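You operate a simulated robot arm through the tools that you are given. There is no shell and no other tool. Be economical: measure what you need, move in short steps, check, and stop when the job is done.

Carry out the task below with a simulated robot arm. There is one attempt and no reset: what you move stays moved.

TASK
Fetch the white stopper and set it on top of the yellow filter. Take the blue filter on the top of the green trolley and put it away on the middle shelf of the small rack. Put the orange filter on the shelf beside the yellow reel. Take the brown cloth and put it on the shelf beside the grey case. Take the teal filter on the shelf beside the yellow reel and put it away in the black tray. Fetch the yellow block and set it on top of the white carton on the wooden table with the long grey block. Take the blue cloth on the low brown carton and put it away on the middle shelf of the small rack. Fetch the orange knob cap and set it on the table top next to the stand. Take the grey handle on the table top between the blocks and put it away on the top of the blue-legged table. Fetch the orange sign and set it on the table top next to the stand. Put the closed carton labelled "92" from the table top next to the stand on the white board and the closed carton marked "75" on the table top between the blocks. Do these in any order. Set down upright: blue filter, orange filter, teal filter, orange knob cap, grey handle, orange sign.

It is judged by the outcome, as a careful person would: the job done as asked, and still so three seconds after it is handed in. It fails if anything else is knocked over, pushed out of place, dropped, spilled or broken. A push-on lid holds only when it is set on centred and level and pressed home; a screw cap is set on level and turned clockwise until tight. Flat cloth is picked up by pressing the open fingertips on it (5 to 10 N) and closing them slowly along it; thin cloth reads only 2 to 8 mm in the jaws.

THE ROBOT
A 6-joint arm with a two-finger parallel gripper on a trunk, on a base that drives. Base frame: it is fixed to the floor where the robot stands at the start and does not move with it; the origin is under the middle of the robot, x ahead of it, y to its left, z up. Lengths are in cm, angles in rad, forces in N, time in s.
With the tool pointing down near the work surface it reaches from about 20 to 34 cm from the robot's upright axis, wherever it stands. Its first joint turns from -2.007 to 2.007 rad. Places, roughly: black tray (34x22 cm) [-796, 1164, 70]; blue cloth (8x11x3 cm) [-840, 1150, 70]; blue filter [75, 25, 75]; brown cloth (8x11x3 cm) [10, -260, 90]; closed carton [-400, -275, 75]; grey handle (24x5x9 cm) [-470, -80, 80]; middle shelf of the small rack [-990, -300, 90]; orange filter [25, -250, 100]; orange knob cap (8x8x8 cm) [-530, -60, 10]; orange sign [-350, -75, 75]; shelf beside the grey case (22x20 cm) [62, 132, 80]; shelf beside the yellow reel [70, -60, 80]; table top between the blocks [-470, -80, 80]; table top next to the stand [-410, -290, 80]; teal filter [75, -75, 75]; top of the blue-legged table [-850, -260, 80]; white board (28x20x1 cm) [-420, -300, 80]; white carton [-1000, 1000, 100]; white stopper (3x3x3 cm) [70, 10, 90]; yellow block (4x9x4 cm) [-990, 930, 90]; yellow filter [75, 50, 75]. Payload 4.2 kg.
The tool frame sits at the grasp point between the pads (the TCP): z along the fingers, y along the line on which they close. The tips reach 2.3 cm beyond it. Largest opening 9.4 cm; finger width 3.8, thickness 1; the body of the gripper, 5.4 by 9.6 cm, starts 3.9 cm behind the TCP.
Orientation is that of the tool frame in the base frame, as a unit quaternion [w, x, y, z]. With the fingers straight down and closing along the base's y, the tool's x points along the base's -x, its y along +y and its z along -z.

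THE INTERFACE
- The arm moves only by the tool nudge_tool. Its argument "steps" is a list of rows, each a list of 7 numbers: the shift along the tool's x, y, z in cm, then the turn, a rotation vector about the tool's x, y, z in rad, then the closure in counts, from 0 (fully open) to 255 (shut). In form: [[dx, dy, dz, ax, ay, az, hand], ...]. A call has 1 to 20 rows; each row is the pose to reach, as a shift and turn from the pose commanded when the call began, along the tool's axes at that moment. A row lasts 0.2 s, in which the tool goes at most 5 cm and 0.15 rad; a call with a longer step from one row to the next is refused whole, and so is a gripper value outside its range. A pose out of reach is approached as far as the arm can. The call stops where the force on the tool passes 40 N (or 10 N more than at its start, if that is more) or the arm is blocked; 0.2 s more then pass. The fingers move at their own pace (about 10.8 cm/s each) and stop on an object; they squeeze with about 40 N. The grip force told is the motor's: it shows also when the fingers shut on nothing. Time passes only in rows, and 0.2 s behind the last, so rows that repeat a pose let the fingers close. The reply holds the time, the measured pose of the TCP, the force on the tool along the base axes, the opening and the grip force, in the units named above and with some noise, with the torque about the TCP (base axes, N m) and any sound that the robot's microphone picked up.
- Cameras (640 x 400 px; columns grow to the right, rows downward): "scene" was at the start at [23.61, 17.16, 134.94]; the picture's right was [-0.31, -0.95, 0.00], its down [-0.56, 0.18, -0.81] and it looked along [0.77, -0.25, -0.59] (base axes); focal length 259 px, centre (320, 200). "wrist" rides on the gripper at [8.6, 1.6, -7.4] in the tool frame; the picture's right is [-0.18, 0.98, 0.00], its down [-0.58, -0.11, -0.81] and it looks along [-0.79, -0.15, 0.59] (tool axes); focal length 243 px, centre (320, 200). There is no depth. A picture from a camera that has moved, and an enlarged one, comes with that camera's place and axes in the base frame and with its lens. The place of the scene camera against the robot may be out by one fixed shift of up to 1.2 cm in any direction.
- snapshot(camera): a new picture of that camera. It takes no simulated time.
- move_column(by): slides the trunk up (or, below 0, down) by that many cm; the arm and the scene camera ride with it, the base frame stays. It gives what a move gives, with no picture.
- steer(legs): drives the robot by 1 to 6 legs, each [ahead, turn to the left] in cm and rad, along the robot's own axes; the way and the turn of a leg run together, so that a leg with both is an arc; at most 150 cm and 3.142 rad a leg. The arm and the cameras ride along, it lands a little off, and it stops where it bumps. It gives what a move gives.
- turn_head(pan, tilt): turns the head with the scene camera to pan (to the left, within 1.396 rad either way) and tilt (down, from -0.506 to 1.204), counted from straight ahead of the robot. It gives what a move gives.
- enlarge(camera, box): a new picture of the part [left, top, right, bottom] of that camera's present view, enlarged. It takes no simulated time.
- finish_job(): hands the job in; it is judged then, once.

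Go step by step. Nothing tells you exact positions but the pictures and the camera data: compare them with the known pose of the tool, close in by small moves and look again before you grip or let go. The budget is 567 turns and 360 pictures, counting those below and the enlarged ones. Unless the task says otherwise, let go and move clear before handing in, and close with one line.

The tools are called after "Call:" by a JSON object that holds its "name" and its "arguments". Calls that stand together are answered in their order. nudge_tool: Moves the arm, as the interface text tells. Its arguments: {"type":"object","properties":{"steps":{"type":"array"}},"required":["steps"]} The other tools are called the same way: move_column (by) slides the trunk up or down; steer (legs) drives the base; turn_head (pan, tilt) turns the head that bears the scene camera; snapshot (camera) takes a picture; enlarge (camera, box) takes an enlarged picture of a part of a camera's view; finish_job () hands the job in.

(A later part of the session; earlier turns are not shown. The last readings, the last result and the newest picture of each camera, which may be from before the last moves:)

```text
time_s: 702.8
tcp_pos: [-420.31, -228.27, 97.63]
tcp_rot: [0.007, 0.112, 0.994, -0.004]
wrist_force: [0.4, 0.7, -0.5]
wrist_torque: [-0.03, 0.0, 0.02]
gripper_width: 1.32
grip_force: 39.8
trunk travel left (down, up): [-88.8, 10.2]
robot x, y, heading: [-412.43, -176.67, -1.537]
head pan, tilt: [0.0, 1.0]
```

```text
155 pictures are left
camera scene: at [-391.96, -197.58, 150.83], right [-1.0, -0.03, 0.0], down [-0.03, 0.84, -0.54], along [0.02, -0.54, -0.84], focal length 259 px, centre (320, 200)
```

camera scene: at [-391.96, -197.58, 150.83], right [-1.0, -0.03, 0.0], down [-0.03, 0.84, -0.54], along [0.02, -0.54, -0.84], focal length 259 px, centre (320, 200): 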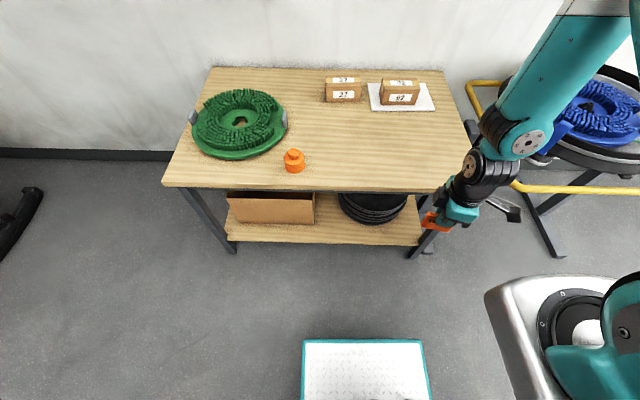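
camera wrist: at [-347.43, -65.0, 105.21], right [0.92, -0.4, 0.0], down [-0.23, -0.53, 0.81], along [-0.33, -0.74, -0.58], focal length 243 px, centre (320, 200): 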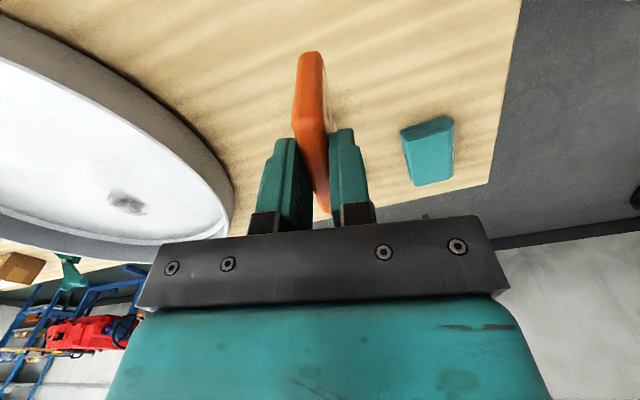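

Call:
{"name": "steer", "arguments": {"legs": [[29, 0]]}}

Call:
{"name": "nudge_tool", "arguments": {"steps": [[-4, -1.5, 0, 0, 0, 0, 255], [-8, -3, 0, 0, 0, 0, 255], [-10.1, -3.8, 3, 0, 0, 0, 255], [-10.1, -3.8, 7, 0, 0, 0, 255], [-10.1, -3.8, 11, 0, 0, 0, 255], [-10.1, -3.8, 13, 0, 0, 0, 255], [-10.1, -3.8, 13, 0, 0, 0, 255]]}}

Call:
{"name": "snapshot", "arguments": {"camera": "scene"}}

```text
time_s: 704.8
tcp_pos: [-419.2, -257.14, 97.68]
tcp_rot: [0.007, 0.112, 0.994, -0.004]
wrist_force: [-0.2, 0.1, 0.1]
wrist_torque: [0.02, 0.0, 0.0]
gripper_width: 1.3
grip_force: 40.0
trunk travel left (down, up): [-88.8, 10.2]
robot x, y, heading: [-411.27, -205.18, -1.532]
head pan, tilt: [0.0, 1.0]
```

```text
time_s: 706.4
tcp_pos: [-410.14, -263.2, 84.86]
tcp_rot: [0.007, 0.11, 0.994, -0.005]
wrist_force: [0.0, 1.0, -0.6]
wrist_torque: [0.01, -0.01, -0.01]
gripper_width: 1.33
grip_force: 40.0
trunk travel left (down, up): [-88.8, 10.2]
robot x, y, heading: [-410.96, -205.61, -1.539]
head pan, tilt: [0.0, 1.0]
```

```text
154 pictures are left
camera scene: at [-390.97, -226.47, 150.83], right [-1.0, -0.03, 0.0], down [-0.03, 0.84, -0.54], along [0.02, -0.54, -0.84], focal length 259 px, centre (320, 200)
```

scene: 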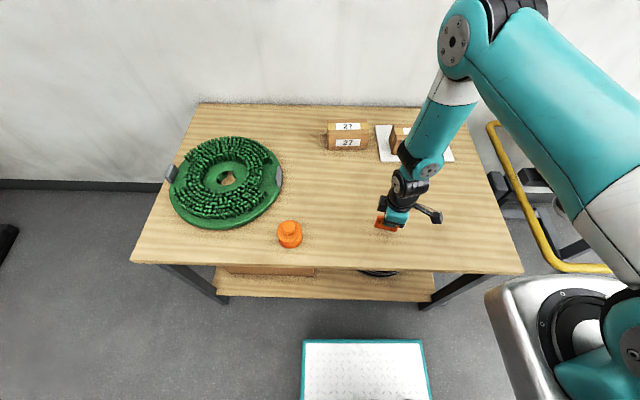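

Good free spot. I lower the sign (expected contact at TCP ≈82.6).

Call:
{"name": "nudge_tool", "arguments": {"steps": [[0, 0, 1, 0, 0, 0, 255], [0, 0, 1.8, 0, 0, 0, 255], [0, 0, 1.8, 0, 0, 0, 255]]}}

Call:
{"name": "nudge_tool", "arguments": {"steps": [[0, 0, 0.3, 0, 0, 0, 255], [0, 0, 0.3, 0, 0, 0, 255]]}}

Call:
{"name": "nudge_tool", "arguments": {"steps": [[0, 0, 0.3, 0, 0, 0, 255], [0, 0, 0.3, 0, 0, 0, 255]]}}

```text
time_s: 707.2
tcp_pos: [-410.14, -263.27, 83.11]
tcp_rot: [0.007, 0.11, 0.994, -0.004]
wrist_force: [0.2, -0.5, -0.4]
wrist_torque: [0.01, 0.03, 0.01]
gripper_width: 1.35
grip_force: 40.2
trunk travel left (down, up): [-88.8, 10.2]
robot x, y, heading: [-411.51, -205.56, -1.537]
head pan, tilt: [0.0, 1.0]
```

```text
time_s: 707.8
tcp_pos: [-409.88, -263.21, 82.75]
tcp_rot: [0.007, 0.111, 0.994, -0.004]
wrist_force: [0.1, 0.0, -0.8]
wrist_torque: [0.02, 0.0, -0.04]
gripper_width: 1.32
grip_force: 39.9
trunk travel left (down, up): [-88.8, 10.2]
robot x, y, heading: [-411.03, -205.27, -1.536]
head pan, tilt: [0.0, 1.0]
```

```text
time_s: 708.4
tcp_pos: [-410.0, -263.29, 82.62]
tcp_rot: [0.007, 0.111, 0.994, -0.006]
wrist_force: [1.5, 3.1, 29.2]
wrist_torque: [0.19, -0.08, 0.0]
gripper_width: 1.34
grip_force: 39.5
trunk travel left (down, up): [-88.8, 10.2]
robot x, y, heading: [-410.91, -205.32, -1.536]
head pan, tilt: [0.0, 1.0]
```

Call:
{"name": "nudge_tool", "arguments": {"steps": [[0, 0, -0.25, 0, 0, 0, 255], [0, 0, -0.25, 0, 0, 0, 255], [0, 0, -0.25, 0, 0, 0, 212], [0, 0, -0.25, 0, 0, 0, 200], [0, 0, -0.25, 0, 0, 0, 185], [0, 0, -0.25, 0, 0, 0, 160], [0, 0, -0.25, 0, 0, 0, 130], [0, 0, -0.25, 0, 0, 0, 130], [0, 0, -3, 0, 0, 0, 130], [0, 0, -7, 0, 0, 0, 130], [0, 0, -11, 0, 0, 0, 100], [0, 0, -15, 0, 0, 0, 60]]}}

Call:
{"name": "enlarge", "arguments": {"camera": "scene", "box": [320, 150, 460, 260]}}

Call:
{"name": "snapshot", "arguments": {"camera": "wrist"}}

```text
time_s: 711.0
tcp_pos: [-410.31, -263.17, 97.34]
tcp_rot: [0.007, 0.111, 0.994, -0.004]
wrist_force: [-0.3, 0.4, 0.1]
wrist_torque: [0.03, -0.01, 0.04]
gripper_width: 7.19
grip_force: 0.0
trunk travel left (down, up): [-88.8, 10.2]
robot x, y, heading: [-411.34, -205.46, -1.54]
head pan, tilt: [0.0, 1.0]
```

```text
3.64 times, centred on (390, 205) of scene
camera zoom: at [-390.96, -226.52, 150.82], right [-1.0, -0.03, 0.0], down [-0.03, 0.84, -0.54], along [0.02, -0.54, -0.84], focal length 942 px, centre (66, 182)
```

zoom: 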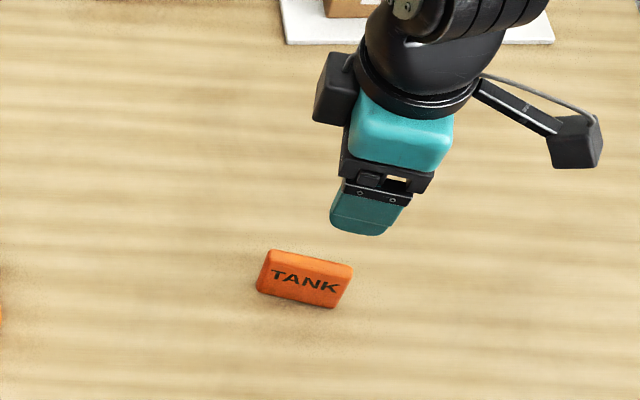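

```text
152 pictures are left
camera wrist: at [-418.4, -259.64, 104.71], right [0.4, 0.92, 0.0], down [0.53, -0.23, 0.81], along [0.75, -0.32, -0.58], focal length 243 px, centre (320, 200)
```

wrist: 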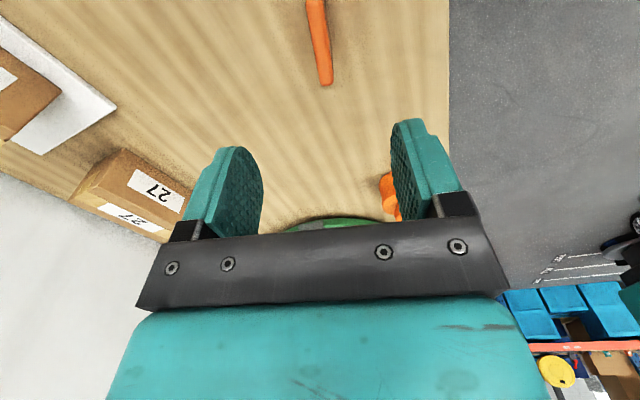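

The sign stands upright on the wall table. Next the teal filter: I tuck the arm and drive back to the shelf by the yellow reel.

Call:
{"name": "nudge_tool", "arguments": {"steps": [[-1, 2, -1, 0, 0, 0.14, 0], [-2, 4, -2, 0, 0, 0.28, 0], [-3, 6, -2, 0, 0, 0.42, 0], [-4, 8, -2, 0, 0, 0.56, 0], [-5.5, 9.9, -2, 0, 0, 0.7, 0], [-6.5, 9.9, -2, 0, 0, 0.84, 0], [-6.5, 9.9, -2, 0, 0, 0.98, 0], [-6.5, 9.9, -2, 0, 0, 1.12, 0], [-6.5, 9.9, -2, 0, 0, 1.26, 0], [-6.5, 9.9, -2, 0, 0, 1.32, 0], [-6.5, 9.9, -2, 0, 0, 1.32, 0]]}}

Call:
{"name": "steer", "arguments": {"legs": [[-25, 0], [0, 1.54], [125, 0], [0, 1.39]]}}

Call:
{"name": "turn_head", "arguments": {"pan": -0.3, "tilt": 0.4}}

Call:
{"name": "snapshot", "arguments": {"camera": "scene"}}

```text
time_s: 713.4
tcp_pos: [-401.72, -255.0, 99.48]
tcp_rot: [0.007, 0.697, 0.717, 0.001]
wrist_force: [0.5, -0.1, 0.2]
wrist_torque: [0.02, 0.01, 0.0]
gripper_width: 9.41
grip_force: 0.0
trunk travel left (down, up): [-88.8, 10.2]
robot x, y, heading: [-411.42, -205.19, -1.537]
head pan, tilt: [0.0, 1.0]
```

```text
time_s: 728.3
tcp_pos: [-284.29, -129.0, 99.49]
tcp_rot: [0.0, -0.636, 0.772, 0.008]
wrist_force: [-0.4, 0.7, -0.3]
wrist_torque: [0.05, 0.01, 0.01]
gripper_width: 9.42
grip_force: 0.1
trunk travel left (down, up): [-88.8, 10.2]
robot x, y, heading: [-285.86, -179.52, 1.383]
head pan, tilt: [0.0, 1.0]
```

```text
time_s: 729.3
tcp_pos: [-284.21, -128.99, 99.35]
tcp_rot: [0.0, -0.635, 0.772, 0.008]
wrist_force: [-0.1, -0.5, 1.0]
wrist_torque: [0.02, -0.01, 0.01]
gripper_width: 9.4
grip_force: 0.1
trunk travel left (down, up): [-88.8, 10.2]
robot x, y, heading: [-285.86, -179.44, 1.379]
head pan, tilt: [-0.3, 0.4]
```

```text
151 pictures are left
camera scene: at [-297.71, -152.31, 155.85], right [0.88, -0.47, 0.0], down [-0.18, -0.34, -0.92], along [0.43, 0.81, -0.39], focal length 259 px, centre (320, 200)
```

scene: 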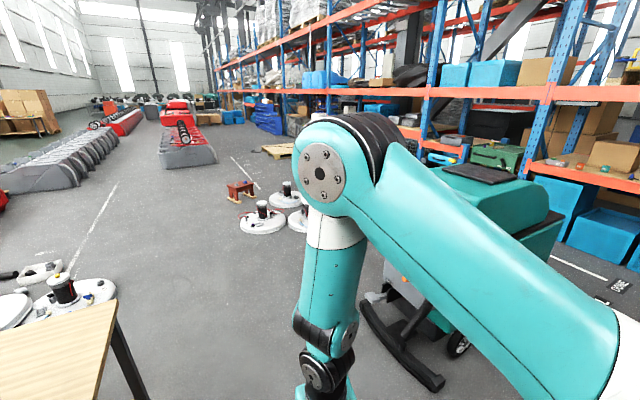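

Call:
{"name": "steer", "arguments": {"legs": [[0, 0.01], [150, 0], [52, 0], [0, -1.44], [150, 0], [40, 0]]}}

Call:
{"name": "turn_head", "arguments": {"pan": -0.3, "tilt": 0.5}}

Call:
{"name": "snapshot", "arguments": {"camera": "scene"}}

```text
time_s: 752.4
tcp_pos: [-8.96, 8.27, 99.36]
tcp_rot: [0.005, 0.041, 0.999, 0.006]
wrist_force: [-0.8, 0.4, -0.1]
wrist_torque: [0.0, 0.01, 0.02]
gripper_width: 9.37
grip_force: 0.1
trunk travel left (down, up): [-88.8, 10.2]
robot x, y, heading: [-59.36, 4.15, -0.078]
head pan, tilt: [-0.3, 0.4]
```

```text
time_s: 753.1
tcp_pos: [-8.95, 8.24, 99.49]
tcp_rot: [0.005, 0.04, 0.999, 0.005]
wrist_force: [0.0, -0.9, 0.2]
wrist_torque: [0.0, 0.0, 0.01]
gripper_width: 9.4
grip_force: 0.1
trunk travel left (down, up): [-88.8, 10.2]
robot x, y, heading: [-59.11, 4.22, -0.071]
head pan, tilt: [-0.3, 0.499]
```

```text
150 pictures are left
camera scene: at [-34.02, 19.45, 154.95], right [-0.37, -0.93, 0.0], down [-0.44, 0.18, -0.88], along [0.82, -0.32, -0.48], focal length 259 px, centre (320, 200)
```

scene: 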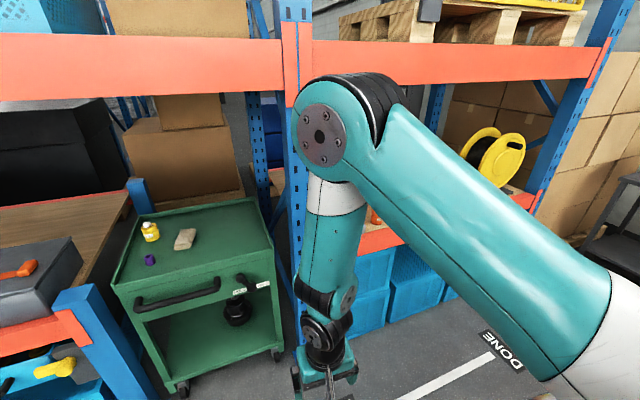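

Call:
{"name": "move_column", "arguments": {"by": -31}}

Call:
{"name": "steer", "arguments": {"legs": [[0, -0.92], [79, 0], [0, 0.993]]}}

Call:
{"name": "turn_head", "arguments": {"pan": 0.0, "tilt": 0.6}}

Call:
{"name": "snapshot", "arguments": {"camera": "scene"}}

```text
time_s: 756.2
tcp_pos: [-9.01, 8.16, 68.44]
tcp_rot: [0.006, 0.041, 0.999, 0.007]
wrist_force: [-0.5, 0.0, -0.7]
wrist_torque: [0.01, 0.0, 0.02]
gripper_width: 9.41
grip_force: 0.1
trunk travel left (down, up): [-57.8, 41.2]
robot x, y, heading: [-59.38, 4.03, -0.079]
head pan, tilt: [-0.3, 0.499]
```

```text
time_s: 765.4
tcp_pos: [32.07, -56.57, 68.4]
tcp_rot: [0.005, 0.014, 1.0, 0.006]
wrist_force: [-0.9, 0.2, 0.5]
wrist_torque: [-0.02, 0.02, 0.0]
gripper_width: 9.38
grip_force: 0.1
trunk travel left (down, up): [-57.8, 41.2]
robot x, y, heading: [-18.25, -63.21, -0.028]
head pan, tilt: [-0.3, 0.499]
```

```text
time_s: 766.2
tcp_pos: [32.24, -56.6, 68.35]
tcp_rot: [0.005, 0.014, 1.0, 0.006]
wrist_force: [-0.3, -0.6, -1.1]
wrist_torque: [0.01, 0.0, -0.04]
gripper_width: 9.41
grip_force: 0.2
trunk travel left (down, up): [-57.8, 41.2]
robot x, y, heading: [-17.51, -62.89, -0.023]
head pan, tilt: [0.0, 0.6]
```

```text
149 pictures are left
camera scene: at [6.74, -43.99, 123.04], right [-0.02, -1.0, 0.0], down [-0.56, 0.01, -0.83], along [0.82, -0.02, -0.56], focal length 259 px, centre (320, 200)
```

scene: 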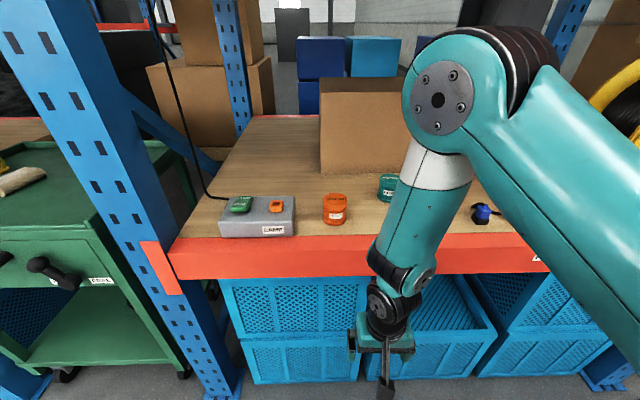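

Call:
{"name": "nudge_tool", "arguments": {"steps": [[0, 0, -4, 0, 0, 0, 0], [0, 0, -8, 0, 0, 0, 0], [0, 0, -12, 0, 0, 0, 0], [0, 0, -16, 0, 0, 0, 0], [0, 0, -20, 0, 0, 0, 0], [0, 0, -24, 0, 0, 0, 0], [0, 0, -28, 0, 0, 0, 0], [0, 0, -30, 0, 0, 0, 0]]}}

Call:
{"name": "steer", "arguments": {"legs": [[15, 0.023]]}}

Call:
{"name": "nudge_tool", "arguments": {"steps": [[-4, -2, 0, 0, 0, 0, 0], [-8, -4, 0, 0, 0, 0, 0], [-12, -6, 0, 0, 0, 0, 0], [-14, -8, 0, 0, 0, 0, 0], [-14, -8, 0, 0, 0, 0, 0]]}}

Call:
{"name": "snapshot", "arguments": {"camera": "wrist"}}

Call:
{"name": "snapshot", "arguments": {"camera": "scene"}}

```text
time_s: 768.0
tcp_pos: [32.06, -56.9, 98.52]
tcp_rot: [0.006, 0.014, 1.0, 0.006]
wrist_force: [-0.1, 0.7, 0.2]
wrist_torque: [0.0, 0.03, 0.0]
gripper_width: 9.39
grip_force: 0.1
trunk travel left (down, up): [-57.8, 41.2]
robot x, y, heading: [-17.69, -62.9, -0.027]
head pan, tilt: [0.0, 0.6]
```

```text
time_s: 769.3
tcp_pos: [47.08, -56.17, 98.33]
tcp_rot: [0.005, 0.004, 1.0, 0.007]
wrist_force: [0.4, -0.3, 0.3]
wrist_torque: [0.01, 0.04, 0.01]
gripper_width: 9.39
grip_force: 0.1
trunk travel left (down, up): [-57.8, 41.2]
robot x, y, heading: [-2.65, -63.55, -0.002]
head pan, tilt: [0.0, 0.6]
```

```text
time_s: 770.5
tcp_pos: [61.05, -64.32, 98.42]
tcp_rot: [0.005, 0.004, 1.0, 0.006]
wrist_force: [0.2, -0.5, -0.2]
wrist_torque: [0.0, 0.02, 0.01]
gripper_width: 9.4
grip_force: 0.2
trunk travel left (down, up): [-57.8, 41.2]
robot x, y, heading: [-2.4, -63.33, -0.0]
head pan, tilt: [0.0, 0.6]
```

```text
148 pictures are left
camera wrist: at [52.39, -62.71, 105.71], right [0.19, 0.98, 0.01], down [0.57, -0.12, 0.81], along [0.8, -0.15, -0.58], focal length 243 px, centre (320, 200)
```

wrist: 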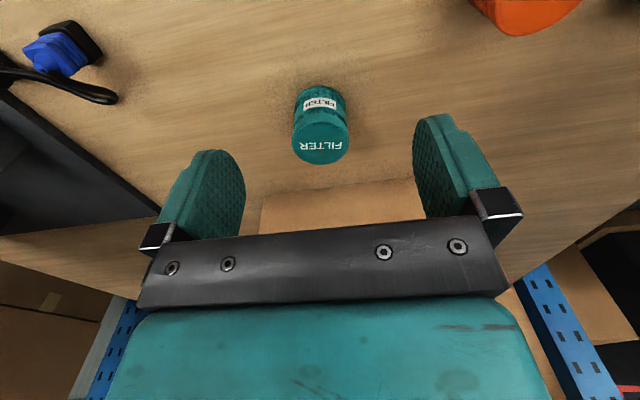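

```text
147 pictures are left
camera scene: at [21.53, -43.68, 123.03], right [0.0, -1.0, 0.0], down [-0.56, 0.0, -0.83], along [0.83, 0.0, -0.56], focal length 259 px, centre (320, 200)
```

scene: 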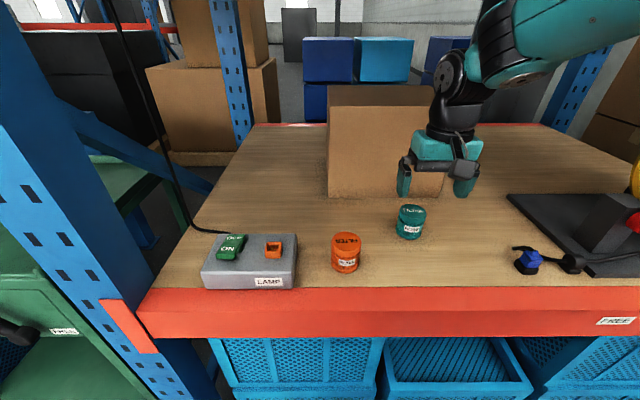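

Call:
{"name": "nudge_tool", "arguments": {"steps": [[-4, -0.7, 0, 0, 0, 0, 0], [-8.1, -1.4, 0, 0, 0, 0, 0], [-8.1, -1.4, 4, 0, 0, 0, 0], [-8.1, -1.4, 8, 0, 0, 0, 0], [-8.1, -1.4, 8, 0, 0, 0, 0]]}}

Call:
{"name": "snapshot", "arguments": {"camera": "wrist"}}

```text
time_s: 771.7
tcp_pos: [69.11, -65.6, 90.52]
tcp_rot: [0.005, 0.003, 1.0, 0.007]
wrist_force: [0.1, -0.1, 0.2]
wrist_torque: [0.0, -0.04, -0.02]
gripper_width: 9.4
grip_force: 0.1
trunk travel left (down, up): [-57.8, 41.2]
robot x, y, heading: [-2.67, -63.88, -0.006]
head pan, tilt: [0.0, 0.6]
```

```text
146 pictures are left
camera wrist: at [60.56, -64.03, 97.82], right [0.19, 0.98, 0.01], down [0.57, -0.12, 0.81], along [0.8, -0.15, -0.58], focal length 243 px, centre (320, 200)
```

wrist: 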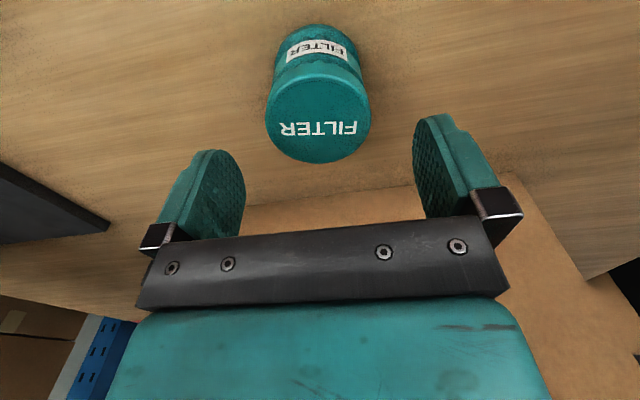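

Call:
{"name": "nudge_tool", "arguments": {"steps": [[0, -0.1, 3, 0, 0, 0, 0], [0, -0.1, 6, 0, 0, 0, 0], [0, -0.1, 7.4, 0, 0, 0, 0], [0, -0.1, 7.4, 0, 0, 0, 80], [0, -0.1, 7.4, 0, 0, 0, 160], [0, -0.1, 7.4, 0, 0, 0, 255], [0, -0.1, 7.4, 0, 0, 0, 255]]}}

Call:
{"name": "nudge_tool", "arguments": {"steps": [[0, 0, -3, 0, 0, 0, 255], [0, 0, -7, 0, 0, 0, 255], [0, 0, -11, 0, 0, 0, 255], [0, 0, -14, 0, 0, 0, 255], [4, 1, -14, 0, 0, 0, 255], [8, 3, -14, 0, 0, 0, 255], [12, 5, -14, 0, 0, 0, 255], [16, 7, -14, 0, 0, 0, 255], [20, 9, -14, 0, 0, 0, 255], [21.5, 10, -14, 0, 0, 0, 255]]}}

Call:
{"name": "snapshot", "arguments": {"camera": "wrist"}}

```text
time_s: 773.3
tcp_pos: [69.34, -65.59, 83.13]
tcp_rot: [0.006, 0.004, 1.0, 0.006]
wrist_force: [0.1, -0.3, 0.2]
wrist_torque: [0.0, 0.03, 0.02]
gripper_width: 5.79
grip_force: 40.1
trunk travel left (down, up): [-57.8, 41.2]
robot x, y, heading: [-2.6, -63.18, -0.004]
head pan, tilt: [0.0, 0.6]
```

```text
time_s: 775.5
tcp_pos: [47.83, -55.35, 96.78]
tcp_rot: [0.006, 0.003, 1.0, 0.006]
wrist_force: [0.1, -0.1, -0.2]
wrist_torque: [0.0, -0.01, 0.0]
gripper_width: 5.74
grip_force: 39.8
trunk travel left (down, up): [-57.8, 41.2]
robot x, y, heading: [-2.75, -63.29, -0.004]
head pan, tilt: [0.0, 0.6]
```

```text
145 pictures are left
camera wrist: at [39.05, -53.88, 104.16], right [0.19, 0.98, 0.01], down [0.57, -0.12, 0.81], along [0.8, -0.15, -0.58], focal length 243 px, centre (320, 200)
```

wrist: 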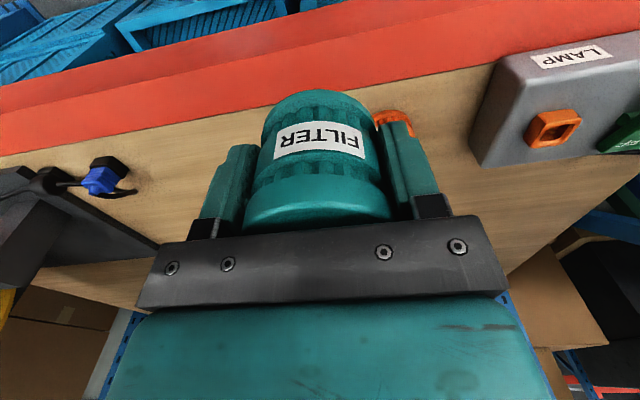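

Teal filter in hand. Now toward the black tray far north-west; I back out, turn north and look.

Call:
{"name": "steer", "arguments": {"legs": [[-55, 0], [0, 1.57]]}}

Call:
{"name": "move_column", "arguments": {"by": 20}}

Call:
{"name": "turn_head", "arguments": {"pan": 0.35, "tilt": 0.2}}

Call:
{"name": "snapshot", "arguments": {"camera": "scene"}}

Call:
{"name": "turn_head", "arguments": {"pan": 1.0, "tilt": 0.2}}

Call:
{"name": "snapshot", "arguments": {"camera": "scene"}}

```text
time_s: 778.2
tcp_pos: [3.41, -54.47, 96.68]
tcp_rot: [0.005, -0.002, 1.0, 0.005]
wrist_force: [1.2, 0.4, -0.4]
wrist_torque: [0.01, 0.01, 0.02]
gripper_width: 5.78
grip_force: 40.2
trunk travel left (down, up): [-57.8, 41.2]
robot x, y, heading: [-46.67, -63.35, 0.009]
head pan, tilt: [0.0, 0.6]
stopped in leg 1: the robot was blocked; the commanded pose is now the measured one
```

```text
time_s: 780.4
tcp_pos: [3.41, -54.52, 116.67]
tcp_rot: [0.004, -0.002, 1.0, 0.005]
wrist_force: [1.0, 0.8, -0.9]
wrist_torque: [0.02, -0.01, -0.01]
gripper_width: 5.78
grip_force: 40.2
trunk travel left (down, up): [-77.8, 21.2]
robot x, y, heading: [-46.9, -63.05, 0.014]
head pan, tilt: [0.0, 0.6]
```

```text
time_s: 781.3
tcp_pos: [3.51, -54.46, 116.72]
tcp_rot: [0.004, -0.002, 1.0, 0.005]
wrist_force: [0.0, 0.6, -0.4]
wrist_torque: [0.02, -0.03, -0.02]
gripper_width: 5.76
grip_force: 40.1
trunk travel left (down, up): [-77.8, 21.2]
robot x, y, heading: [-46.72, -62.73, 0.014]
head pan, tilt: [0.351, 0.201]
```

```text
144 pictures are left
camera scene: at [-23.12, -39.67, 146.7], right [0.35, -0.94, 0.0], down [-0.19, -0.07, -0.98], along [0.92, 0.35, -0.2], focal length 259 px, centre (320, 200)
```

scene: 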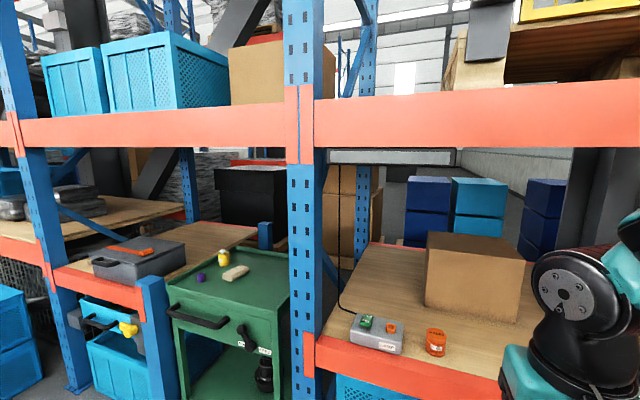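

```text
time_s: 782.3
tcp_pos: [3.51, -54.57, 116.62]
tcp_rot: [0.005, -0.001, 1.0, 0.005]
wrist_force: [0.2, -1.0, -0.4]
wrist_torque: [0.01, -0.01, -0.03]
gripper_width: 5.74
grip_force: 40.5
trunk travel left (down, up): [-77.8, 21.2]
robot x, y, heading: [-47.27, -63.36, 0.01]
head pan, tilt: [1.0, 0.201]
```

```text
143 pictures are left
camera scene: at [-26.88, -35.07, 146.71], right [0.85, -0.53, 0.0], down [-0.11, -0.17, -0.98], along [0.52, 0.83, -0.2], focal length 259 px, centre (320, 200)
```

scene: 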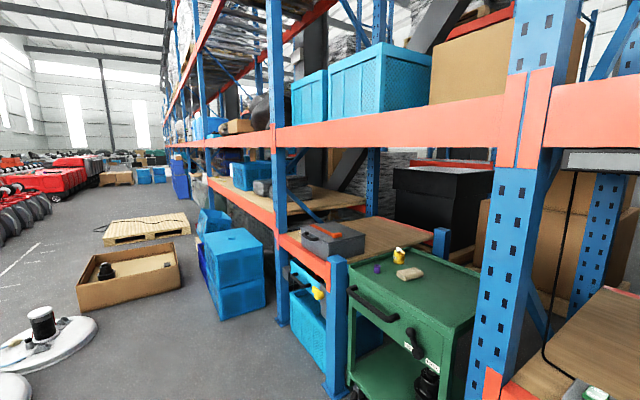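

I bumped lightly into something behind (the teal machine), so I go forward a little before turning, then take the known route west and the green lane north.

Call:
{"name": "steer", "arguments": {"legs": [[15, 0], [0, 1.9], [70, 0]]}}

Call:
{"name": "turn_head", "arguments": {"pan": 0.6, "tilt": 0.4}}

Call:
{"name": "snapshot", "arguments": {"camera": "scene"}}

```text
time_s: 791.6
tcp_pos: [-74.24, 49.19, 116.81]
tcp_rot: [0.002, 0.801, -0.599, -0.007]
wrist_force: [0.0, -0.6, 0.7]
wrist_torque: [0.01, -0.01, 0.03]
gripper_width: 5.72
grip_force: 40.0
trunk travel left (down, up): [-77.8, 21.2]
robot x, y, heading: [-52.34, 3.38, 1.868]
head pan, tilt: [1.0, 0.201]
```

```text
time_s: 792.5
tcp_pos: [-74.32, 49.12, 116.63]
tcp_rot: [0.002, 0.801, -0.599, -0.007]
wrist_force: [-0.3, -0.3, -0.1]
wrist_torque: [0.02, 0.02, -0.02]
gripper_width: 5.72
grip_force: 40.1
trunk travel left (down, up): [-77.8, 21.2]
robot x, y, heading: [-52.27, 3.38, 1.863]
head pan, tilt: [0.6, 0.4]
```

```text
142 pictures are left
camera scene: at [-82.28, 18.28, 144.86], right [0.63, 0.78, 0.0], down [0.3, -0.24, -0.92], along [-0.72, 0.58, -0.39], focal length 259 px, centre (320, 200)
```

scene: 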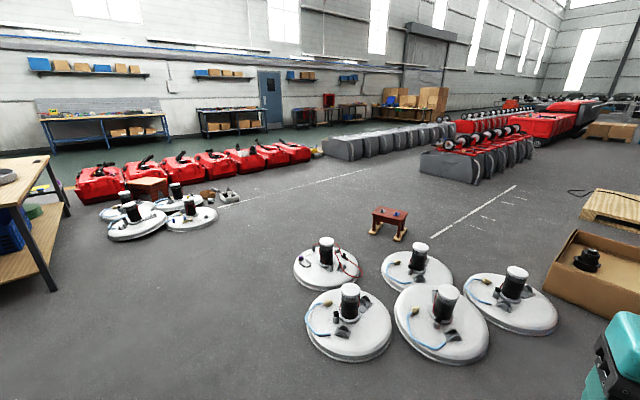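

I have an overview: a clear aisle leads north at x≈-400 between the grey rows. I follow waypoints (-240,50), (-330,150), (-405,300).

Call:
{"name": "steer", "arguments": {"legs": [[0, 1.03], [150, 0], [43, 0], [0, -0.593], [134, 0]]}}

Call:
{"name": "turn_head", "arguments": {"pan": -0.2, "tilt": 0.3}}

Call:
{"name": "snapshot", "arguments": {"camera": "scene"}}

```text
time_s: 812.6
tcp_pos: [-359.47, 194.54, 116.78]
tcp_rot: [0.003, 0.897, -0.441, -0.006]
wrist_force: [-0.5, -0.8, -0.2]
wrist_torque: [-0.02, 0.03, -0.01]
gripper_width: 5.72
grip_force: 40.1
trunk travel left (down, up): [-77.8, 21.2]
robot x, y, heading: [-321.98, 159.66, 2.235]
head pan, tilt: [0.6, 0.4]
```

```text
time_s: 813.7
tcp_pos: [-359.5, 194.66, 116.66]
tcp_rot: [0.003, 0.897, -0.441, -0.006]
wrist_force: [0.3, 0.0, 0.3]
wrist_torque: [-0.02, 0.01, 0.02]
gripper_width: 5.76
grip_force: 40.2
trunk travel left (down, up): [-77.8, 21.2]
robot x, y, heading: [-322.53, 159.57, 2.237]
head pan, tilt: [-0.201, 0.3]
```

```text
141 pictures are left
camera scene: at [-350.89, 168.43, 145.78], right [0.89, 0.45, 0.0], down [0.13, -0.26, -0.96], along [-0.43, 0.85, -0.3], focal length 259 px, centre (320, 200)
```

scene: 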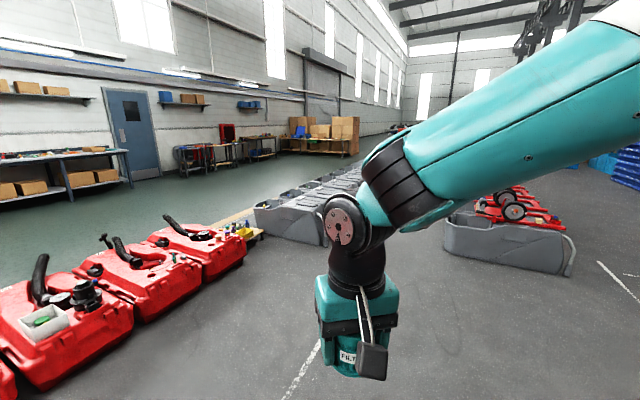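

Call:
{"name": "steer", "arguments": {"legs": [[0, -0.21], [150, 0], [39, 0], [0, -0.455]]}}

Call:
{"name": "turn_head", "arguments": {"pan": 0.15, "tilt": 0.25}}

Call:
{"name": "snapshot", "arguments": {"camera": "scene"}}

```text
time_s: 825.4
tcp_pos: [-414.63, 381.99, 116.7]
tcp_rot: [0.0, -0.706, 0.708, 0.007]
wrist_force: [-0.4, 0.3, 0.1]
wrist_torque: [0.03, -0.01, -0.04]
gripper_width: 5.71
grip_force: 40.0
trunk travel left (down, up): [-77.8, 21.2]
robot x, y, heading: [-406.4, 331.66, 1.569]
head pan, tilt: [-0.201, 0.3]
```

```text
time_s: 826.2
tcp_pos: [-414.65, 381.92, 116.75]
tcp_rot: [0.0, -0.706, 0.708, 0.007]
wrist_force: [0.2, -0.7, 0.4]
wrist_torque: [-0.01, -0.01, -0.01]
gripper_width: 5.72
grip_force: 40.0
trunk travel left (down, up): [-77.8, 21.2]
robot x, y, heading: [-406.41, 331.26, 1.574]
head pan, tilt: [0.15, 0.25]
```

```text
140 pictures are left
camera scene: at [-427.39, 356.28, 146.25], right [0.99, 0.15, 0.0], down [0.04, -0.24, -0.97], along [-0.15, 0.96, -0.25], focal length 259 px, centre (320, 200)
```

scene: 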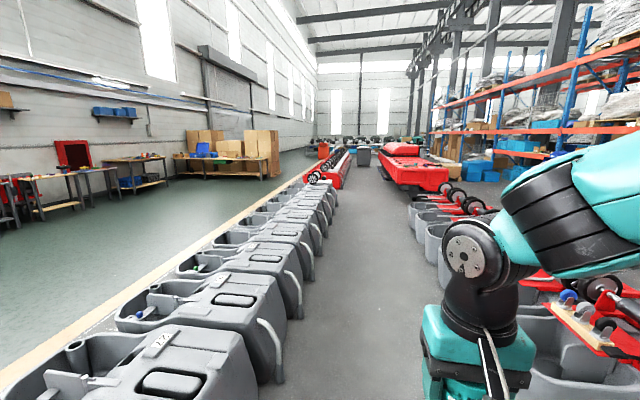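

Call:
{"name": "enlarge", "arguments": {"camera": "scene", "box": [160, 120, 400, 240]}}

```text
2.67 times, centred on (280, 180) of scene
camera zoom: at [-427.39, 356.28, 146.25], right [0.99, 0.15, 0.0], down [0.04, -0.24, -0.97], along [-0.15, 0.96, -0.25], focal length 691 px, centre (427, 253)
```

zoom: 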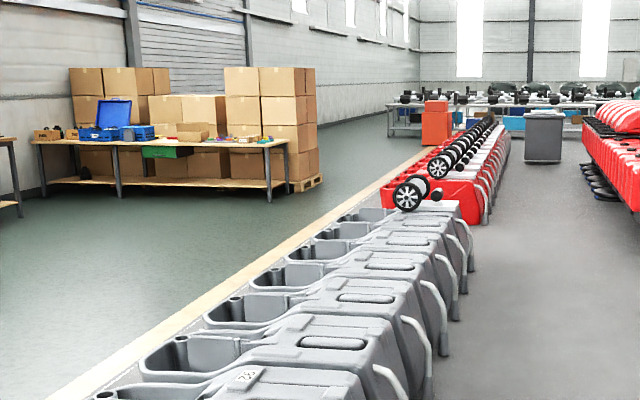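

The D table stands on the west side of a continuous row of machines, so I must use the green lane instead. I go back around the south side.

Call:
{"name": "steer", "arguments": {"legs": [[0, -1.35], [0, -1.338], [150, 0], [40, 0], [0, 0.133], [138, 0]]}}

Call:
{"name": "steer", "arguments": {"legs": [[0, -0.77], [150, 0], [74, 0]]}}

```text
time_s: 849.5
tcp_pos: [-216.31, 6.19, 116.68]
tcp_rot: [0.007, 0.482, 0.876, 0.003]
wrist_force: [0.0, 0.2, -0.9]
wrist_torque: [-0.02, 0.02, 0.03]
gripper_width: 5.7
grip_force: 40.3
trunk travel left (down, up): [-77.8, 21.2]
robot x, y, heading: [-250.05, 44.31, -0.999]
head pan, tilt: [0.15, 0.25]
```

```text
time_s: 862.8
tcp_pos: [-285.84, -231.72, 116.59]
tcp_rot: [0.006, 0.757, 0.654, 0.0]
wrist_force: [-0.3, -0.1, -0.6]
wrist_torque: [0.03, -0.02, -0.02]
gripper_width: 5.7
grip_force: 40.2
trunk travel left (down, up): [-77.8, 21.2]
robot x, y, heading: [-286.71, -180.52, -1.713]
head pan, tilt: [0.15, 0.25]
```

Call:
{"name": "steer", "arguments": {"legs": [[0, -1.435], [150, 0], [150, 0], [125, 0], [0, -1.565]]}}

Call:
{"name": "turn_head", "arguments": {"pan": 0.0, "tilt": 0.25}}

Call:
{"name": "snapshot", "arguments": {"camera": "scene"}}

```text
time_s: 890.5
tcp_pos: [-720.24, -128.46, 116.67]
tcp_rot: [-0.001, -0.7, 0.714, 0.006]
wrist_force: [-0.8, -0.2, 0.0]
wrist_torque: [-0.01, -0.02, -0.02]
gripper_width: 5.71
grip_force: 40.4
trunk travel left (down, up): [-77.8, 21.2]
robot x, y, heading: [-713.46, -178.98, 1.554]
head pan, tilt: [0.15, 0.25]
```

```text
time_s: 891.2
tcp_pos: [-720.19, -128.42, 116.65]
tcp_rot: [-0.001, -0.7, 0.714, 0.007]
wrist_force: [0.3, 0.2, -0.3]
wrist_torque: [0.0, -0.02, -0.04]
gripper_width: 5.72
grip_force: 40.4
trunk travel left (down, up): [-77.8, 21.2]
robot x, y, heading: [-713.34, -178.8, 1.552]
head pan, tilt: [0.0, 0.25]
```

```text
138 pictures are left
camera scene: at [-732.03, -153.81, 146.26], right [1.0, -0.01, 0.0], down [0.0, -0.25, -0.97], along [0.01, 0.97, -0.25], focal length 259 px, centre (320, 200)
```

scene: 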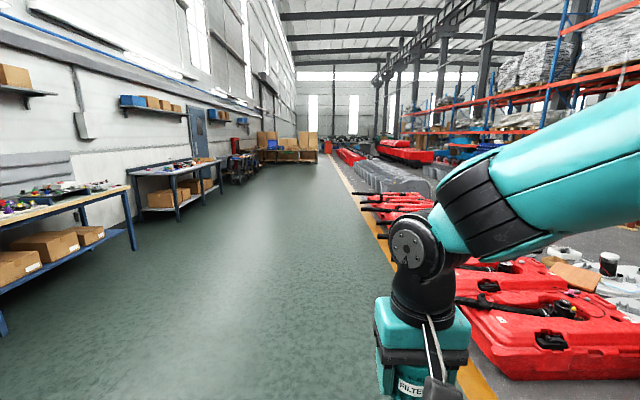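

Call:
{"name": "steer", "arguments": {"legs": [[0, 0.29], [150, 0], [140, 0], [0, -0.275], [150, 0], [150, 0]]}}

Call:
{"name": "steer", "arguments": {"legs": [[150, 0], [150, 0], [130, 0]]}}

Call:
{"name": "turn_head", "arguments": {"pan": 0.1, "tilt": 0.3}}

Call:
{"name": "snapshot", "arguments": {"camera": "scene"}}

Call:
{"name": "turn_head", "arguments": {"pan": 1.0, "tilt": 0.3}}

Call:
{"name": "snapshot", "arguments": {"camera": "scene"}}

```text
time_s: 921.2
tcp_pos: [-809.85, 449.69, 116.67]
tcp_rot: [0.001, 0.712, -0.702, -0.006]
wrist_force: [0.2, -0.3, -0.3]
wrist_torque: [-0.01, -0.01, -0.02]
gripper_width: 5.74
grip_force: 40.4
trunk travel left (down, up): [-77.8, 21.2]
robot x, y, heading: [-801.01, 398.83, 1.588]
head pan, tilt: [0.0, 0.25]
```

```text
time_s: 941.7
tcp_pos: [-827.86, 877.03, 116.72]
tcp_rot: [0.001, 0.723, -0.69, -0.007]
wrist_force: [-0.5, 0.7, -0.9]
wrist_torque: [0.0, -0.02, -0.02]
gripper_width: 5.74
grip_force: 40.0
trunk travel left (down, up): [-77.8, 21.2]
robot x, y, heading: [-817.38, 827.53, 1.62]
head pan, tilt: [0.0, 0.25]
```

```text
time_s: 942.3
tcp_pos: [-827.79, 877.05, 116.85]
tcp_rot: [0.0, 0.724, -0.69, -0.007]
wrist_force: [-0.1, 0.4, -0.4]
wrist_torque: [0.01, -0.03, 0.0]
gripper_width: 5.74
grip_force: 40.0
trunk travel left (down, up): [-77.8, 21.2]
robot x, y, heading: [-816.98, 827.16, 1.621]
head pan, tilt: [0.099, 0.3]
```

```text
137 pictures are left
camera scene: at [-838.83, 850.84, 145.78], right [0.99, 0.15, 0.0], down [0.04, -0.29, -0.96], along [-0.14, 0.94, -0.3], focal length 259 px, centre (320, 200)
```

scene: 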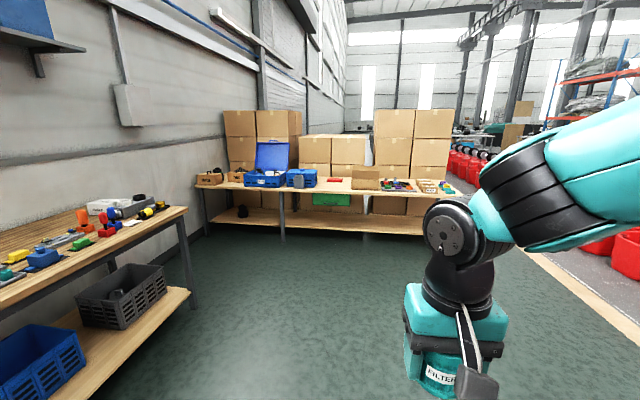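

```text
time_s: 943.5
tcp_pos: [-827.84, 876.99, 116.7]
tcp_rot: [0.0, 0.723, -0.69, -0.007]
wrist_force: [0.7, 0.1, -0.8]
wrist_torque: [0.0, 0.0, 0.03]
gripper_width: 5.71
grip_force: 40.1
trunk travel left (down, up): [-77.8, 21.2]
robot x, y, heading: [-817.07, 827.3, 1.627]
head pan, tilt: [1.0, 0.3]
```

```text
136 pictures are left
camera scene: at [-845.52, 846.24, 145.78], right [0.5, 0.87, 0.0], down [0.26, -0.15, -0.96], along [-0.83, 0.47, -0.3], focal length 259 px, centre (320, 200)
```

scene: 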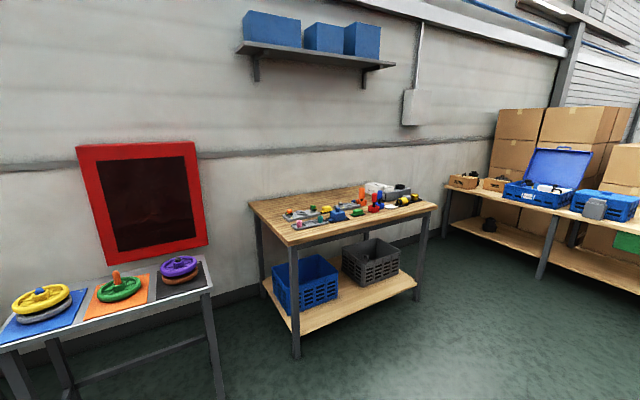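

Call:
{"name": "enlarge", "arguments": {"camera": "scene", "box": [240, 170, 440, 250]}}

Call:
{"name": "turn_head", "arguments": {"pan": 0.0, "tilt": 0.35}}

Call:
{"name": "enlarge", "arguments": {"camera": "scene", "box": [220, 140, 440, 240]}}

```text
3.20 times, centred on (340, 210) of scene
camera zoom: at [-845.52, 846.24, 145.78], right [0.5, 0.87, 0.0], down [0.26, -0.15, -0.96], along [-0.83, 0.47, -0.3], focal length 829 px, centre (256, 168)
```

zoom: 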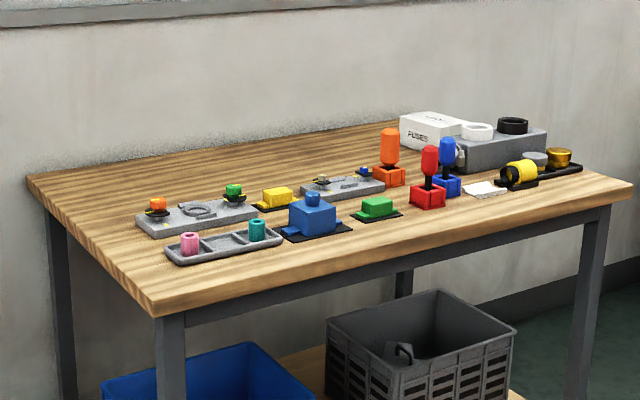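

```text
time_s: 944.8
tcp_pos: [-827.88, 877.03, 116.79]
tcp_rot: [0.001, 0.723, -0.69, -0.007]
wrist_force: [0.3, -0.7, -0.4]
wrist_torque: [-0.04, -0.02, -0.02]
gripper_width: 5.71
grip_force: 40.1
trunk travel left (down, up): [-77.8, 21.2]
robot x, y, heading: [-817.21, 827.19, 1.623]
head pan, tilt: [0.0, 0.351]
```

```text
2.91 times, centred on (330, 190) of scene
camera zoom: at [-837.91, 850.91, 145.31], right [1.0, 0.05, 0.0], down [0.02, -0.34, -0.94], along [-0.05, 0.94, -0.34], focal length 754 px, centre (291, 229)
```

zoom: 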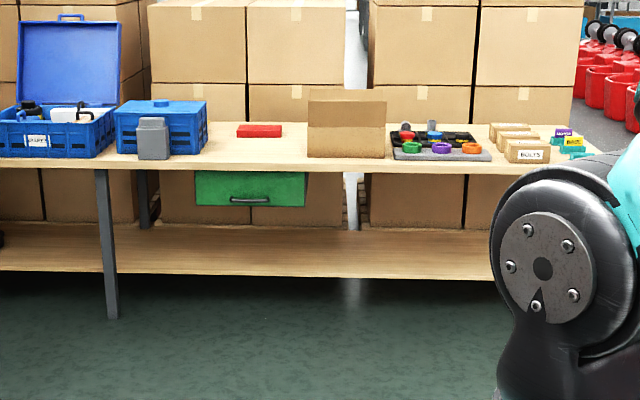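

The north table has the black tray near (-796,1166) and the low brown carton near (-832,1160). I drive up to it.

Call:
{"name": "steer", "arguments": {"legs": [[0, -0.085], [150, 0], [80, 0], [0, 0.03]]}}

Call:
{"name": "turn_head", "arguments": {"pan": 0.0, "tilt": 0.7}}

Call:
{"name": "snapshot", "arguments": {"camera": "scene"}}

Call:
{"name": "snapshot", "arguments": {"camera": "wrist"}}

```text
time_s: 956.9
tcp_pos: [-818.08, 1104.54, 116.66]
tcp_rot: [-0.002, -0.707, 0.707, 0.007]
wrist_force: [0.8, -0.6, 0.0]
wrist_torque: [0.01, -0.02, 0.01]
gripper_width: 5.72
grip_force: 39.7
trunk travel left (down, up): [-77.8, 21.2]
robot x, y, heading: [-809.97, 1054.26, 1.581]
head pan, tilt: [0.0, 0.351]
```

```text
time_s: 957.7
tcp_pos: [-818.11, 1104.56, 116.65]
tcp_rot: [0.0, -0.707, 0.707, 0.007]
wrist_force: [0.2, -0.7, -0.8]
wrist_torque: [-0.01, 0.0, 0.0]
gripper_width: 5.71
grip_force: 39.9
trunk travel left (down, up): [-77.8, 21.2]
robot x, y, heading: [-810.06, 1054.22, 1.575]
head pan, tilt: [0.0, 0.7]
```

```text
133 pictures are left
camera scene: at [-829.39, 1078.15, 142.18], right [1.0, 0.0, 0.0], down [0.0, -0.64, -0.77], along [0.0, 0.77, -0.64], focal length 259 px, centre (320, 200)
```

scene: 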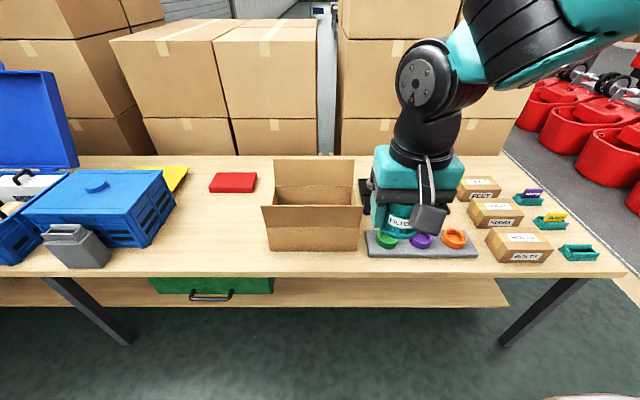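

```text
132 pictures are left
camera wrist: at [-819.61, 1095.83, 124.08], right [-0.98, 0.19, 0.01], down [0.12, 0.57, 0.81], along [0.14, 0.8, -0.59], focal length 243 px, centre (320, 200)
```

wrist: 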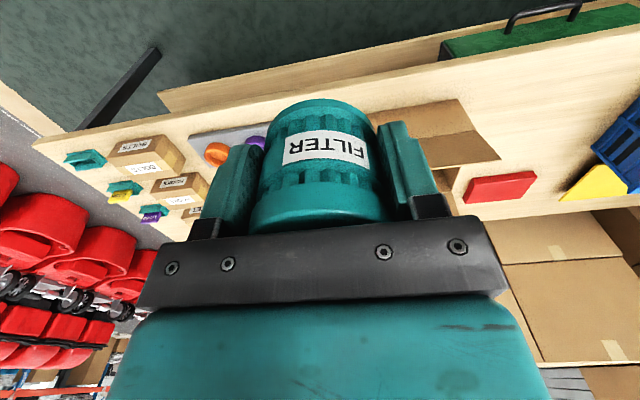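

Call:
{"name": "nudge_tool", "arguments": {"steps": [[0, -4, 0, 0, 0, 0, 255], [0, -8, 0, 0, 0, 0, 255], [0, -12, 0, 0, 0, 0, 255], [0, -16, 0, 0, 0, 0, 255], [0, -20, 0, 0, 0, 0, 255], [0, -24, 0, 0, 0, 0, 255], [0, -24, 0, 0, 0, 0, 255]]}}

Call:
{"name": "steer", "arguments": {"legs": [[25, 0]]}}

Call:
{"name": "turn_head", "arguments": {"pan": -0.1, "tilt": 0.85}}

Call:
{"name": "snapshot", "arguments": {"camera": "scene"}}

```text
time_s: 959.3
tcp_pos: [-794.07, 1104.62, 116.45]
tcp_rot: [-0.001, -0.706, 0.708, 0.007]
wrist_force: [-0.6, 0.2, -1.1]
wrist_torque: [0.01, 0.03, -0.01]
gripper_width: 5.7
grip_force: 39.9
trunk travel left (down, up): [-77.8, 21.2]
robot x, y, heading: [-809.64, 1054.09, 1.576]
head pan, tilt: [0.0, 0.7]
```

```text
time_s: 961.1
tcp_pos: [-794.07, 1130.29, 116.34]
tcp_rot: [-0.001, -0.707, 0.707, 0.007]
wrist_force: [0.8, 0.2, -1.3]
wrist_torque: [0.0, 0.01, 0.04]
gripper_width: 5.72
grip_force: 39.6
trunk travel left (down, up): [-77.8, 21.2]
robot x, y, heading: [-809.8, 1079.72, 1.574]
head pan, tilt: [0.0, 0.7]
```

```text
time_s: 961.8
tcp_pos: [-794.07, 1130.21, 116.48]
tcp_rot: [0.0, -0.706, 0.708, 0.007]
wrist_force: [0.0, 0.9, 0.3]
wrist_torque: [0.0, 0.0, 0.04]
gripper_width: 5.72
grip_force: 39.9
trunk travel left (down, up): [-77.8, 21.2]
robot x, y, heading: [-809.99, 1079.58, 1.572]
head pan, tilt: [-0.099, 0.85]
```

```text
131 pictures are left
camera scene: at [-828.68, 1102.97, 140.95], right [1.0, -0.1, 0.0], down [-0.07, -0.75, -0.66], along [0.06, 0.66, -0.75], focal length 259 px, centre (320, 200)
```

scene: 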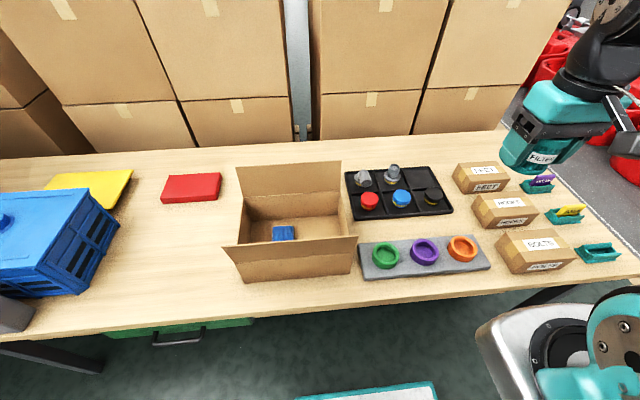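

Call:
{"name": "enlarge", "arguments": {"camera": "scene", "box": [220, 150, 470, 290]}}

```text
2.56 times, centred on (345, 220) of scene
camera zoom: at [-828.68, 1102.97, 140.95], right [1.0, -0.1, 0.0], down [-0.07, -0.75, -0.66], along [0.06, 0.66, -0.75], focal length 663 px, centre (256, 149)
```

zoom: 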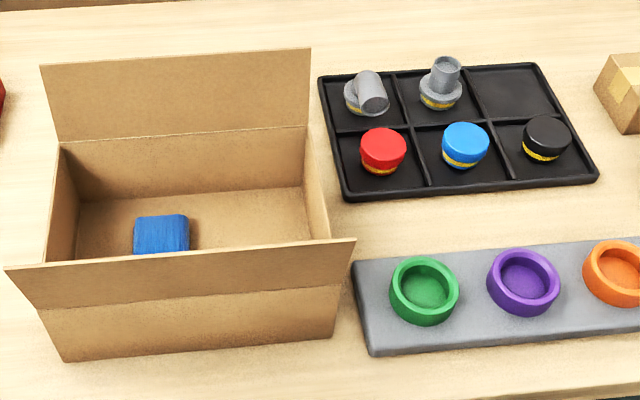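

The empty compartment is the tray's back-right one, about (-783,1171). I shift the base 20 cm to the right for reach.

Call:
{"name": "steer", "arguments": {"legs": [[-45, 0], [0, -0.378], [54, 0], [0, 0.378]]}}

Call:
{"name": "turn_head", "arguments": {"pan": 0.0, "tilt": 1.0}}

Call:
{"name": "snapshot", "arguments": {"camera": "scene"}}

```text
time_s: 969.6
tcp_pos: [-774.43, 1135.6, 116.43]
tcp_rot: [0.001, 0.708, -0.706, -0.007]
wrist_force: [-1.0, -0.2, -0.8]
wrist_torque: [0.0, 0.0, -0.02]
gripper_width: 5.69
grip_force: 40.6
trunk travel left (down, up): [-77.8, 21.2]
robot x, y, heading: [-789.8, 1085.02, 1.578]
head pan, tilt: [-0.099, 0.85]
```

```text
time_s: 970.3
tcp_pos: [-774.31, 1135.61, 116.53]
tcp_rot: [0.0, 0.708, -0.706, -0.007]
wrist_force: [0.2, 0.5, -1.5]
wrist_torque: [-0.03, 0.01, 0.0]
gripper_width: 5.72
grip_force: 40.0
trunk travel left (down, up): [-77.8, 21.2]
robot x, y, heading: [-790.02, 1085.27, 1.583]
head pan, tilt: [0.0, 1.0]
```

```text
129 pictures are left
camera scene: at [-809.5, 1107.33, 139.84], right [1.0, 0.01, 0.0], down [0.01, -0.84, -0.54], along [-0.01, 0.54, -0.84], focal length 259 px, centre (320, 200)
```

scene: 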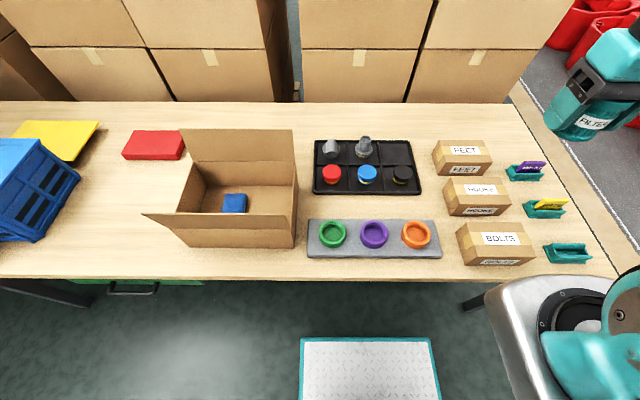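

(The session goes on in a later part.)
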